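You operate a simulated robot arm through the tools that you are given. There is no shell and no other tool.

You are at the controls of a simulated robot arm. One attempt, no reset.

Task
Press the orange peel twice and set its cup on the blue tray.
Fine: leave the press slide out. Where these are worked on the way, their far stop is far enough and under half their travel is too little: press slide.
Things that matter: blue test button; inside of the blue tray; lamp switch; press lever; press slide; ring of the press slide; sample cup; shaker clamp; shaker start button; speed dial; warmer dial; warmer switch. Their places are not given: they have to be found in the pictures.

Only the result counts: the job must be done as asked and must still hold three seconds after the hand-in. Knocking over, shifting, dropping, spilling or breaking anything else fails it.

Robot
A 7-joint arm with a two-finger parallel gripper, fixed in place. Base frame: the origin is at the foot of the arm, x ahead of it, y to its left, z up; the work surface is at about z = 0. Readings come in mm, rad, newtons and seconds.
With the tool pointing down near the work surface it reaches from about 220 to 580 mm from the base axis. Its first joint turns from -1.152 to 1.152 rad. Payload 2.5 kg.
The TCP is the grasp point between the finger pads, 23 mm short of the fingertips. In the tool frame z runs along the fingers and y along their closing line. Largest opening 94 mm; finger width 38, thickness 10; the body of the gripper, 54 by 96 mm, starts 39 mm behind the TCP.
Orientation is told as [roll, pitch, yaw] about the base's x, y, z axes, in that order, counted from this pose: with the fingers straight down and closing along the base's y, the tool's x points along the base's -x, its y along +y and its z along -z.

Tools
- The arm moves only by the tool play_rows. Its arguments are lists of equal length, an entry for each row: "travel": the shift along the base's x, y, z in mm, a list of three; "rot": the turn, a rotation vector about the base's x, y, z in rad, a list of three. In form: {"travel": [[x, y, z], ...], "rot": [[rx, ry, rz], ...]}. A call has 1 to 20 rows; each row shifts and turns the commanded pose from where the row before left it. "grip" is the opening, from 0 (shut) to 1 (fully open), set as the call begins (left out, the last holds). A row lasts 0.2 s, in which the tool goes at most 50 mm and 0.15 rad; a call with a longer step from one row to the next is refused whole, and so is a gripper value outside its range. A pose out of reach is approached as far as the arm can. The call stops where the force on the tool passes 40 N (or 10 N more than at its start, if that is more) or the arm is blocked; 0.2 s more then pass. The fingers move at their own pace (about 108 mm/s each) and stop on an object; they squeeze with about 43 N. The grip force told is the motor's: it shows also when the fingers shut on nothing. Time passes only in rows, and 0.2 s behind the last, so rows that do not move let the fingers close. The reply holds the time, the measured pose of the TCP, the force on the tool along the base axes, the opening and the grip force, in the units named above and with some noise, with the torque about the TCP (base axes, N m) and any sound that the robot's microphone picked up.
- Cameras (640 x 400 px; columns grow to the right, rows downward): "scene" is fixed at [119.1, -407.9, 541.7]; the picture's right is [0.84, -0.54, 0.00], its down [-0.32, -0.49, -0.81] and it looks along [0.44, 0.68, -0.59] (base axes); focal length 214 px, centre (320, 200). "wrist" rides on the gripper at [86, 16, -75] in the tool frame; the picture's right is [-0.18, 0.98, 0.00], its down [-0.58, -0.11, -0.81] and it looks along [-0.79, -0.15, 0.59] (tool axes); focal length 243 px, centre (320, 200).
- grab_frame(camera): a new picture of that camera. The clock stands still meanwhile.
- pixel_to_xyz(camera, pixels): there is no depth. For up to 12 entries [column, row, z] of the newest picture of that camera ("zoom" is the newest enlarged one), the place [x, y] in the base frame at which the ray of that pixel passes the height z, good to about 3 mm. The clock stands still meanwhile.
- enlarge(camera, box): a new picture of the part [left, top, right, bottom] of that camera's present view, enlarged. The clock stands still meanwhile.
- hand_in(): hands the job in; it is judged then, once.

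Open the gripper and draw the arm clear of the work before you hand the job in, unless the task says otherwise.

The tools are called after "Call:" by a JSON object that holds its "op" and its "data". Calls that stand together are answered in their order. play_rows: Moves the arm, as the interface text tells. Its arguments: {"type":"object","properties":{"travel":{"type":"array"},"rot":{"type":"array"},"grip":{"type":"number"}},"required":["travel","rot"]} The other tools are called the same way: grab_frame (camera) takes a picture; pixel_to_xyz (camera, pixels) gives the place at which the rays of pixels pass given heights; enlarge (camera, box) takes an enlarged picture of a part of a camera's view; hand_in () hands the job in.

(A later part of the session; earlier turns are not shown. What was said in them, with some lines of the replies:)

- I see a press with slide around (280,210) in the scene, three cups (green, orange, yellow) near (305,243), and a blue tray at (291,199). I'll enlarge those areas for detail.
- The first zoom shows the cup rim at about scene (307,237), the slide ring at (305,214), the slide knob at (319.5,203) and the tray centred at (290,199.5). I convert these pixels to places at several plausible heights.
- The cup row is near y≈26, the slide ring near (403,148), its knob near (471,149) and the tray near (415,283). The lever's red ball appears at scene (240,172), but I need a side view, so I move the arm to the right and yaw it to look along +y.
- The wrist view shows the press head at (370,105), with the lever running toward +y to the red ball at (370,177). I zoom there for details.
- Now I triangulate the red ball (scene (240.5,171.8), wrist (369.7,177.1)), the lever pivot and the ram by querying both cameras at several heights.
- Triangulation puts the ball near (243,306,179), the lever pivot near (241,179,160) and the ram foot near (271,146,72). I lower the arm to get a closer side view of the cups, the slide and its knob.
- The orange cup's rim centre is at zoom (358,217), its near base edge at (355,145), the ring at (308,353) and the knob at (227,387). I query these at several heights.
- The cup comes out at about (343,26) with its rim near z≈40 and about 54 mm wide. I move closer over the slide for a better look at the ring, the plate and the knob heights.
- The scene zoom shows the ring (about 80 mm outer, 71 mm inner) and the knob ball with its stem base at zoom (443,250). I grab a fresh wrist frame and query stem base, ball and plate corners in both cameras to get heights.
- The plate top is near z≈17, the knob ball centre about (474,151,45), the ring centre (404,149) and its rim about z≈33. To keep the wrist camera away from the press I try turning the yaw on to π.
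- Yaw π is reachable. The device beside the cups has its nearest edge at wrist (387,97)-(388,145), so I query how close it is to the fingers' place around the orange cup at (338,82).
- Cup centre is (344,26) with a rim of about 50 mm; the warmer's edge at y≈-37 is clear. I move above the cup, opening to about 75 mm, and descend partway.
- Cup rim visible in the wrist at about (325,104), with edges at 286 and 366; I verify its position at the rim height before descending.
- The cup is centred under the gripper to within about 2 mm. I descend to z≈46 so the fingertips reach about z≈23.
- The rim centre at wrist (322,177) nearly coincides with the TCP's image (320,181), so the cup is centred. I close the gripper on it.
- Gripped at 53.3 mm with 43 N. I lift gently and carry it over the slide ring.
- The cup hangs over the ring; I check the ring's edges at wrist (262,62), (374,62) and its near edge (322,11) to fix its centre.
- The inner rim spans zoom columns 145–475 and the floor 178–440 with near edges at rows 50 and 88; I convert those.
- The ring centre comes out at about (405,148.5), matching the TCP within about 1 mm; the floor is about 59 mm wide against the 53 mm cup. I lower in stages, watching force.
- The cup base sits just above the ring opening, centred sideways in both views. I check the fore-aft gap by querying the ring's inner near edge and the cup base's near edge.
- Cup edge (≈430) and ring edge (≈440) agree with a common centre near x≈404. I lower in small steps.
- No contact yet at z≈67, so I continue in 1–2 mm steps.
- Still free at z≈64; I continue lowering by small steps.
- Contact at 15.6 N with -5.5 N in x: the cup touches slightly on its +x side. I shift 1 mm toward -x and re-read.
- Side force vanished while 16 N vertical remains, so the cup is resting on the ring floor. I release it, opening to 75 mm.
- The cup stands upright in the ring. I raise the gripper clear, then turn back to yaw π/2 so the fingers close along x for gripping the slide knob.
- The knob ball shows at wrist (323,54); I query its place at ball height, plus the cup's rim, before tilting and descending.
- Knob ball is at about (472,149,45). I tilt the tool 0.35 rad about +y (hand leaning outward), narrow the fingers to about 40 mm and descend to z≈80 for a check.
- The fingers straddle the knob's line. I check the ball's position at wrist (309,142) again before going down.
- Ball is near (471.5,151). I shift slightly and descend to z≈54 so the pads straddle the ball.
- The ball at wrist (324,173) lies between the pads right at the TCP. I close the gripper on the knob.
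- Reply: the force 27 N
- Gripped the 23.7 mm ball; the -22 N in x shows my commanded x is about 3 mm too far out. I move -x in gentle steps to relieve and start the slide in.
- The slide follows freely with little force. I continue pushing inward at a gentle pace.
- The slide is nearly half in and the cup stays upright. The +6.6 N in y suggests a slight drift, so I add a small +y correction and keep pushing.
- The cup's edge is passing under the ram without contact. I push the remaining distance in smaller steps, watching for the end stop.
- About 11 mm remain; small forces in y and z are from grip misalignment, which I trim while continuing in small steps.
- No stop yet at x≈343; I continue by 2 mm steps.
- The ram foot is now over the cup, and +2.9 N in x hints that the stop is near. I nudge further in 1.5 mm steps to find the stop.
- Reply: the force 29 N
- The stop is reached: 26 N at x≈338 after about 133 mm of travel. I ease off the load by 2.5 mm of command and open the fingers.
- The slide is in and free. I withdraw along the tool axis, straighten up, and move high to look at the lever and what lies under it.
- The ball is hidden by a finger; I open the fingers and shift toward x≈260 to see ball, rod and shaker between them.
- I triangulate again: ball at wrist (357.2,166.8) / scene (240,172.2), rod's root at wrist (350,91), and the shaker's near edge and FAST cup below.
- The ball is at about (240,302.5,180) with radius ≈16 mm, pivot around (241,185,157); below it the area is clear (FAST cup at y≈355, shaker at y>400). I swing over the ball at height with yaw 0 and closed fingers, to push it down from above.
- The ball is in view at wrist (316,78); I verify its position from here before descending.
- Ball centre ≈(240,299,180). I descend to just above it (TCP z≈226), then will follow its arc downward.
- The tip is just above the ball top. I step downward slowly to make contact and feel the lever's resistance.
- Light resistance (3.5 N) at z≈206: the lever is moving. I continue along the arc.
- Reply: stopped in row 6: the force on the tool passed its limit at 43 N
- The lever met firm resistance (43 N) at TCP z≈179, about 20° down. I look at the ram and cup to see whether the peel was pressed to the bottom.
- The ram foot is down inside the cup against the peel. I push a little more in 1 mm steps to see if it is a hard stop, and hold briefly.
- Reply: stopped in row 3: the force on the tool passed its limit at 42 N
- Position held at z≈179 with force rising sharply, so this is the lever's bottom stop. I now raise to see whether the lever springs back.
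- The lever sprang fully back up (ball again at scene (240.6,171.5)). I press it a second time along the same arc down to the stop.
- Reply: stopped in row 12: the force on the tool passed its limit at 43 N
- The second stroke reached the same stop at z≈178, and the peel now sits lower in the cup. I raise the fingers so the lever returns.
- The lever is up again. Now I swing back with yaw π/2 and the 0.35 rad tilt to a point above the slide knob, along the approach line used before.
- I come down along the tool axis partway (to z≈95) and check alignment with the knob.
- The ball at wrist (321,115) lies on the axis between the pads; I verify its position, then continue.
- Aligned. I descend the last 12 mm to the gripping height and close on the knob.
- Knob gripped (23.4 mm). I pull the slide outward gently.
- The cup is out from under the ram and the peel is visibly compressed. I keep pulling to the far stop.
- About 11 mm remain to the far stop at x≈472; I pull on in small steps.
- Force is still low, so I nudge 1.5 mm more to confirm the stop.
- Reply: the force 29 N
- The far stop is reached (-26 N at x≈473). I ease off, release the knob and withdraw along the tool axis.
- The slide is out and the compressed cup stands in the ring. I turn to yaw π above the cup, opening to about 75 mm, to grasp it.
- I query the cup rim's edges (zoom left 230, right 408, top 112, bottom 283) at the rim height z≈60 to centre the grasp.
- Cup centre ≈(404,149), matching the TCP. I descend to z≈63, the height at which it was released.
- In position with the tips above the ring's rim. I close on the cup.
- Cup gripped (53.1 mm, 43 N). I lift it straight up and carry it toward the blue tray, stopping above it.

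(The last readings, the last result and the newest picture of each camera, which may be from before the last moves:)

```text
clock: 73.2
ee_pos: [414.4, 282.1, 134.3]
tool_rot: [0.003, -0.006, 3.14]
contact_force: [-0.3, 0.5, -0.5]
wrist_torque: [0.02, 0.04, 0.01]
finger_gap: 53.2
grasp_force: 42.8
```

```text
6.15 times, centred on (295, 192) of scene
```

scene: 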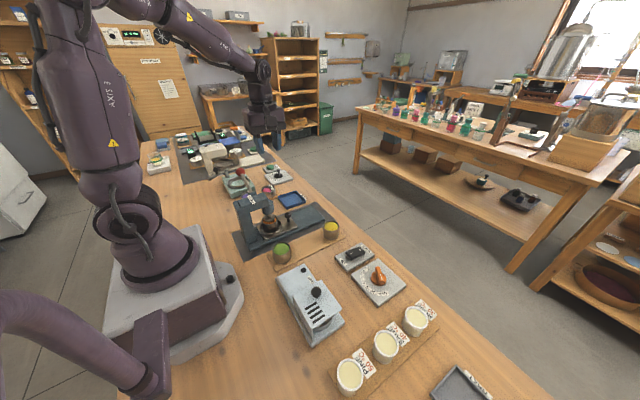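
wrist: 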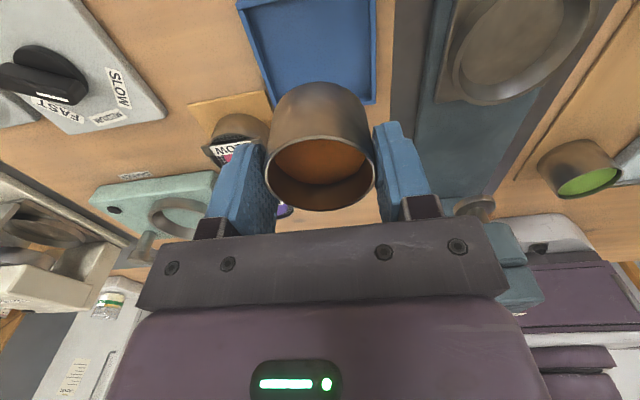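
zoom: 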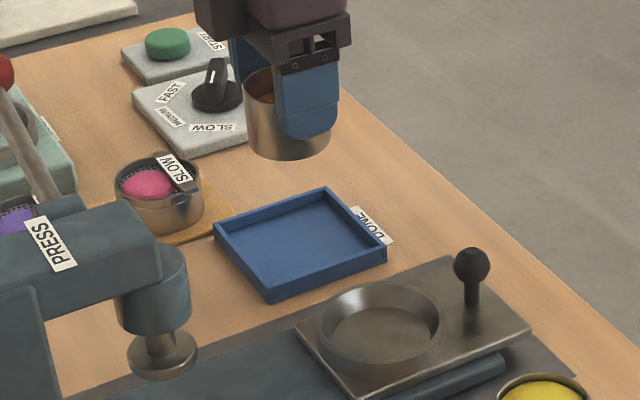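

I query the tray's rim corners in both views: scene zoom (214,228),(325,188),(387,245),(268,288) and wrist (376,102),(237,7),(273,104).

Call:
{"op": "pixel_to_xyz", "data": {"camera": "zoom", "pixels": [[214, 226, 15], [325, 188, 15], [387, 246, 15], [268, 288, 15], [268, 301, 0], [387, 263, 0], [300, 238, 5]]}}

Call:
{"op": "pixel_to_xyz", "data": {"camera": "wrist", "pixels": [[376.3, 102.6, 15], [236.7, 6.7, 15], [272.7, 104.4, 15], [374.5, 0.8, 15], [370, 95, 5], [281, 97, 5]]}}

```text
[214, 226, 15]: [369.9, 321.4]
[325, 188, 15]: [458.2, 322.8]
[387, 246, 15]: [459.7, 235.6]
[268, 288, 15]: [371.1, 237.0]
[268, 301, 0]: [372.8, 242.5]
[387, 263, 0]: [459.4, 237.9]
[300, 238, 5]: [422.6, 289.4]
```

```text
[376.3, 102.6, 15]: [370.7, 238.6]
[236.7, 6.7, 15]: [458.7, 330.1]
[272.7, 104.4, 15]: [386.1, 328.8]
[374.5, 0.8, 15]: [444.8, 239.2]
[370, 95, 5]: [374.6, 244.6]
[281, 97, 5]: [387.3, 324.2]
```

The tray spans x 370–459, y 237–325 with centre ≈(414.7,281.5), so the cup is centred over it. I lower most of the way.

Call:
{"op": "play_rows", "data": {"travel": [[0, -0.5, -25], [0, 0, -25], [0, 0, -15], [0, 0, -7], [0, 0, 0]], "rot": [[0, 0, 0], [0, 0, 0], [0, 0, 0], [0, 0, 0], [0, 0, 0]]}}

Call:
{"op": "enlarge", "data": {"camera": "scene", "box": [250, 160, 340, 225]}}

Call:
{"op": "grab_frame", "data": {"camera": "wrist"}}

```text
clock: 74.4
ee_pos: [414.6, 282.7, 60.6]
tool_rot: [0.003, -0.002, 3.14]
contact_force: [-0.6, 0.6, -0.3]
wrist_torque: [0.03, -0.02, 0.04]
finger_gap: 53.1
grasp_force: 43.1
```

```text
6.15 times, centred on (295, 192) of scene
```

zoom: 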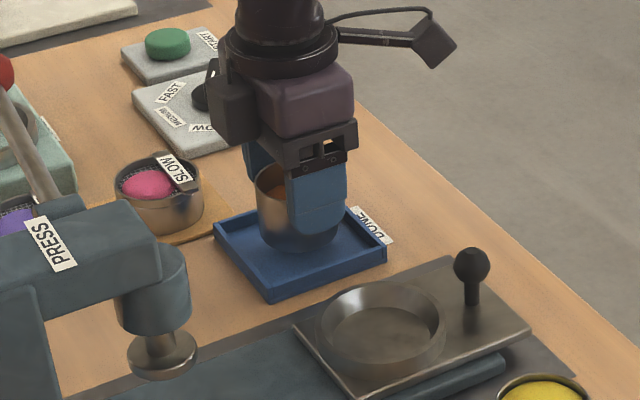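

```text
taken
```

wrist: 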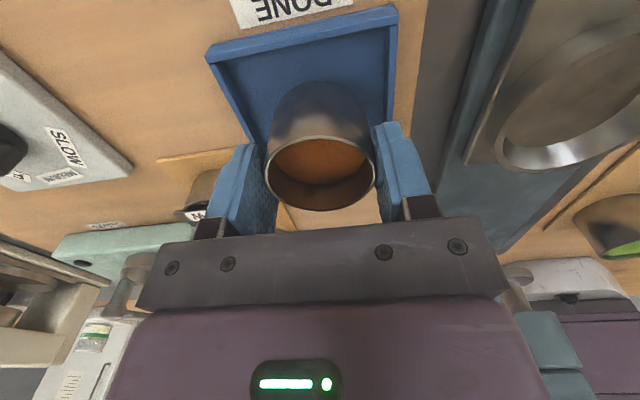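

The cup hangs centred just above the tray floor. I lower in small steps until contact.

Call:
{"op": "play_rows", "data": {"travel": [[0, 0, -2], [0, 0, -2], [0, 0, -2], [0, 0, 0]], "rot": [[0, 0, 0], [0, 0, 0], [0, 0, 0], [0, 0, 0]]}}

```text
clock: 75.4
ee_pos: [413.6, 282.5, 56.2]
tool_rot: [0.003, -0.004, 3.14]
contact_force: [0.0, 0.3, -1.1]
wrist_torque: [-0.02, 0.01, 0.06]
finger_gap: 53.0
grasp_force: 42.9
```

No contact yet at z≈56; I continue by 1.5 mm steps.

Call:
{"op": "play_rows", "data": {"travel": [[0, 0, -1.5], [0, 0, -1.5], [0, 0, 0]], "rot": [[0, 0, 0], [0, 0, 0], [0, 0, 0]]}}

```text
clock: 76.2
ee_pos: [413.8, 281.7, 52.7]
tool_rot: [0.0, -0.004, 3.14]
contact_force: [-0.3, 0.5, -1.3]
wrist_torque: [-0.02, 0.04, 0.03]
finger_gap: 53.2
grasp_force: 43.2
```

Still free at z≈52.7; I go on by 1 mm steps.

Call:
{"op": "play_rows", "data": {"travel": [[0, 0, -1], [0, 0, -1], [0, 0, 0]], "rot": [[0, 0, 0], [0, 0, 0], [0, 0, 0]]}}

```text
clock: 77.0
ee_pos: [414.6, 282.5, 51.2]
tool_rot: [0.002, -0.004, 3.14]
contact_force: [0.5, 1.0, -1.2]
wrist_torque: [0.02, 0.0, -0.01]
finger_gap: 53.2
grasp_force: 42.9
```

Still no contact at z≈51; another 2 mm in 1 mm steps.

Call:
{"op": "play_rows", "data": {"travel": [[0, 0, -1], [0, 0, -1], [0, 0, 0]], "rot": [[0, 0, 0], [0, 0, 0], [0, 0, 0]]}}

```text
clock: 77.8
ee_pos: [414.8, 282.1, 49.6]
tool_rot: [0.004, -0.003, 3.14]
contact_force: [0.4, -0.3, -0.9]
wrist_torque: [0.03, 0.0, 0.0]
finger_gap: 53.1
grasp_force: 42.6
```

Call:
{"op": "play_rows", "data": {"travel": [[0, 0, -1], [0, 0, 0]], "rot": [[0, 0, 0], [0, 0, 0]]}}

Call:
{"op": "enlarge", "data": {"camera": "scene", "box": [265, 175, 325, 215]}}

```text
clock: 78.4
ee_pos: [413.9, 282.1, 48.1]
tool_rot: [0.003, -0.004, 3.141]
contact_force: [-0.3, -0.7, -1.8]
wrist_torque: [0.01, -0.03, -0.02]
finger_gap: 52.9
grasp_force: 43.2
```

```text
10.00 times, centred on (295, 195) of scene
```

zoom: 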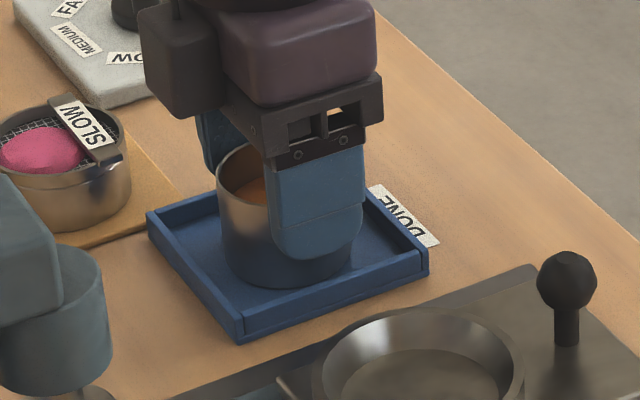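

The zoom shows the cup base nearly on the tray floor at zoom (290,285), and no contact force is felt yet at z≈48. I lower another 1–2 mm.

Call:
{"op": "play_rows", "data": {"travel": [[0, 0, -1], [0, 0, -0.7], [0, 0, 0]], "rot": [[0, 0, 0], [0, 0, 0], [0, 0, 0]]}}

```text
clock: 79.2
ee_pos: [414.2, 282.0, 48.0]
tool_rot: [0.0, -0.004, 3.14]
contact_force: [-4.3, -2.8, 14.7]
wrist_torque: [-0.05, 0.32, 0.0]
finger_gap: 52.9
grasp_force: 43.5
```

Contact at 14.7 N: the cup stands on the tray floor. I ease off 0.5 mm and open the fingers to about 64 mm, which keeps them inside the tray's width and above its walls.

Call:
{"op": "play_rows", "data": {"travel": [[0, 0, 0.5], [0, 0, 0]], "rot": [[0, 0, 0], [0, 0, 0]]}}

Call:
{"op": "play_rows", "data": {"travel": [[0, 0, 0], [0, 0, 0]], "rot": [[0, 0, 0], [0, 0, 0]], "grip": 0.68}}

Call:
{"op": "grab_frame", "data": {"camera": "wrist"}}

Call:
{"op": "enlarge", "data": {"camera": "scene", "box": [265, 175, 325, 215]}}

```text
clock: 79.8
ee_pos: [412.9, 282.9, 48.3]
tool_rot: [0.001, -0.002, 3.141]
contact_force: [0.7, 1.5, 8.9]
wrist_torque: [0.13, 0.1, -0.07]
finger_gap: 52.9
grasp_force: 42.5
```

```text
clock: 80.4
ee_pos: [414.7, 281.6, 46.7]
tool_rot: [0.004, -0.006, 3.139]
contact_force: [0.8, 0.9, -0.5]
wrist_torque: [0.03, -0.02, -0.02]
finger_gap: 63.8
grasp_force: 0.0
```

```text
taken
```

wrist: 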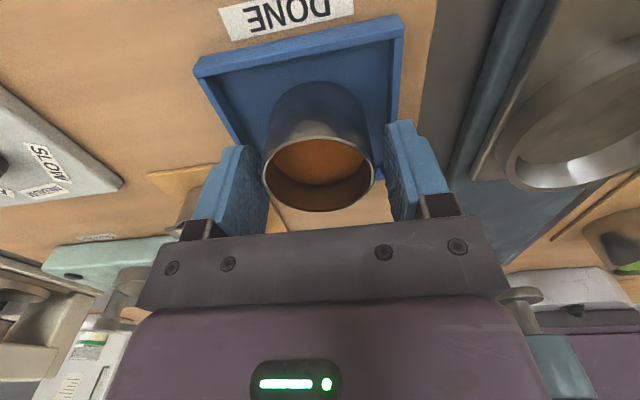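

```text
10.00 times, centred on (295, 195) of scene
```

zoom: 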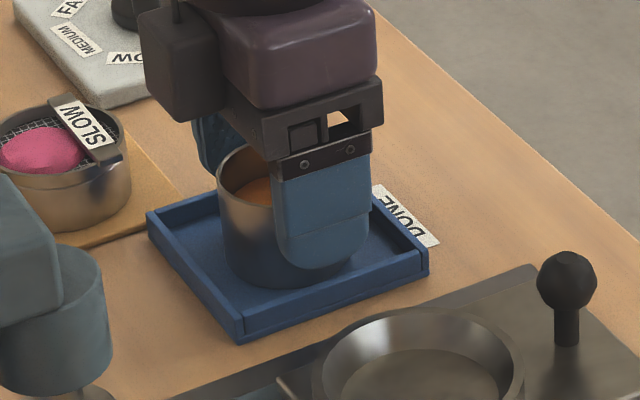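

The cup stands free in the tray with the fingers apart. I lift straight up and clear of the work.

Call:
{"op": "play_rows", "data": {"travel": [[0, 0, 8], [0, 0, 20], [0, 0, 35], [0, 0, 45], [0, 0, 45], [0, 0, 45], [0, 0, 40], [0, 0, 0]], "rot": [[0, 0, 0], [0, 0, 0], [0, 0, 0], [0, 0, 0], [0, 0, 0], [0, 0, 0], [0, 0, 0], [0, 0, 0]]}}

Call:
{"op": "grab_frame", "data": {"camera": "scene"}}

Call:
{"op": "enlarge", "data": {"camera": "scene", "box": [220, 150, 350, 245]}}

Call:
{"op": "grab_frame", "data": {"camera": "wrist"}}

```text
clock: 82.2
ee_pos: [412.4, 281.3, 286.4]
tool_rot: [0.002, -0.006, 3.14]
contact_force: [0.4, -1.0, -0.6]
wrist_torque: [0.02, 0.0, 0.03]
finger_gap: 64.0
grasp_force: 0.1
```

```text
taken
```

scene: 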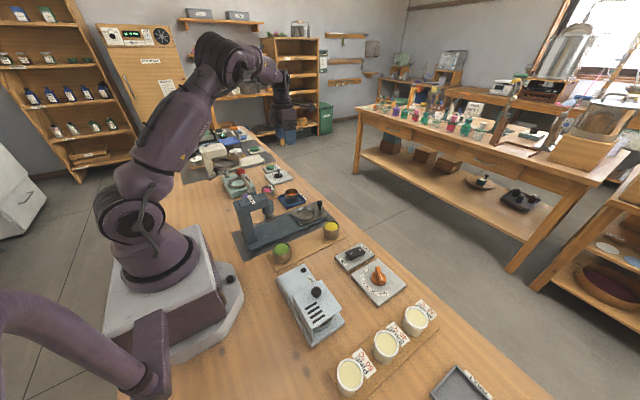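

```text
4.21 times, centred on (285, 198) of scene
```

zoom: 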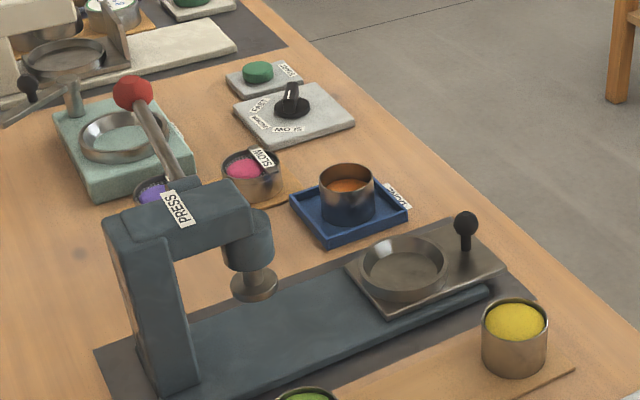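

```text
taken
```

wrist: 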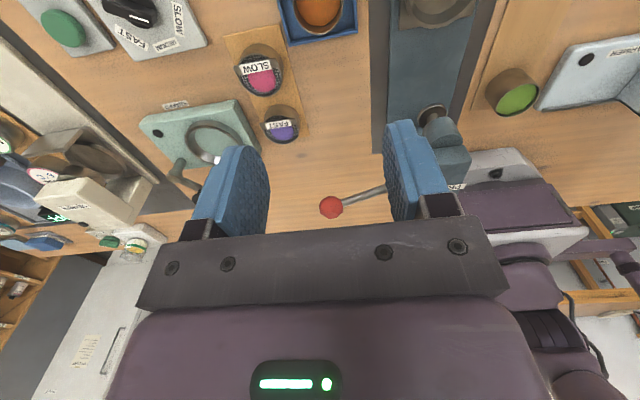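

The cup stands upright on the blue tray, the slide is out, the lever is up and the neighbours look untouched. I open the gripper fully and draw the arm further up and back before handing in.

Call:
{"op": "play_rows", "data": {"travel": [[-10, -10, 40], [-20, -20, 40], [-20, -20, 40], [-20, -20, 30], [0, 0, 0], [0, 0, 0]], "rot": [[0, 0, 0], [0, 0, 0], [0, 0, 0], [0, 0, 0], [0, 0, 0], [0, 0, 0]], "grip": 1.0}}

Call:
{"op": "grab_frame", "data": {"camera": "scene"}}

Call:
{"op": "enlarge", "data": {"camera": "scene", "box": [255, 175, 335, 235]}}

```text
clock: 83.6
ee_pos: [343.3, 211.0, 436.0]
tool_rot: [0.004, -0.003, 3.141]
contact_force: [-0.3, -0.5, 0.8]
wrist_torque: [0.02, 0.01, -0.02]
finger_gap: 94.2
grasp_force: 0.1
```

```text
taken
```

scene: 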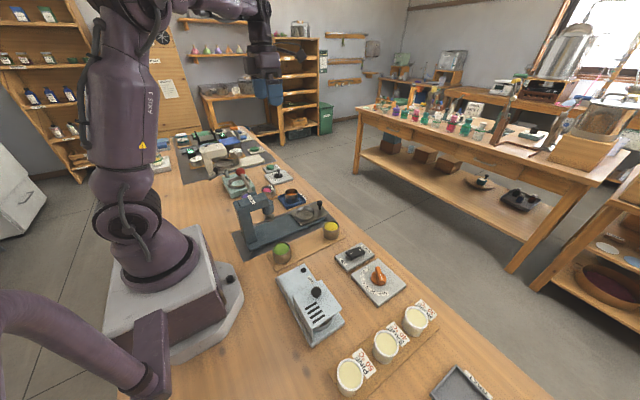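

```text
6.67 times, centred on (295, 205) of scene
```

zoom: 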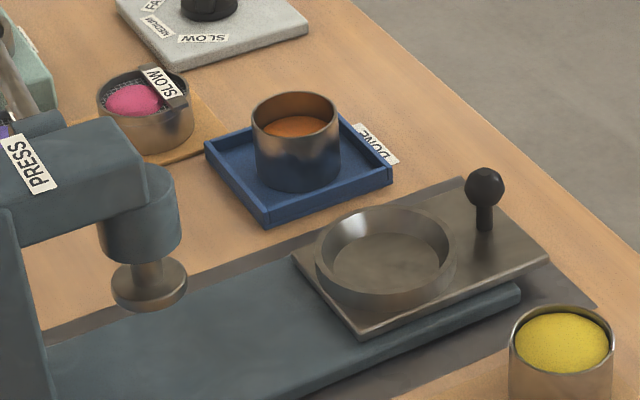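

The pressed cup stands upright in the blue tray at zoom (297,140), the slide is out, the lever is up, and the arm is clear with the gripper open. I hand the job in.

Call:
{"op": "hand_in", "data": {}}

```text
The job is handed in.
```

The orange peel was pressed twice and its cup now stands upright inside the blue tray. I handed the job in, and the reply gave no verdict.

- **Pressing:** Both lever strokes went down to a firm stop at the same height, and the lever sprang back up each time. The microphone picked up no sound to confirm either press. The peel does sit visibly lower in the cup than it did at the start.
- **Slide:** I pushed it in to its stop for the pressing, then pulled it back out to its far stop and left it there.
- **Surroundings:** In the last pictures nothing else on the bench looks moved or knocked. The gripper is open and the arm is drawn up clear of the work.
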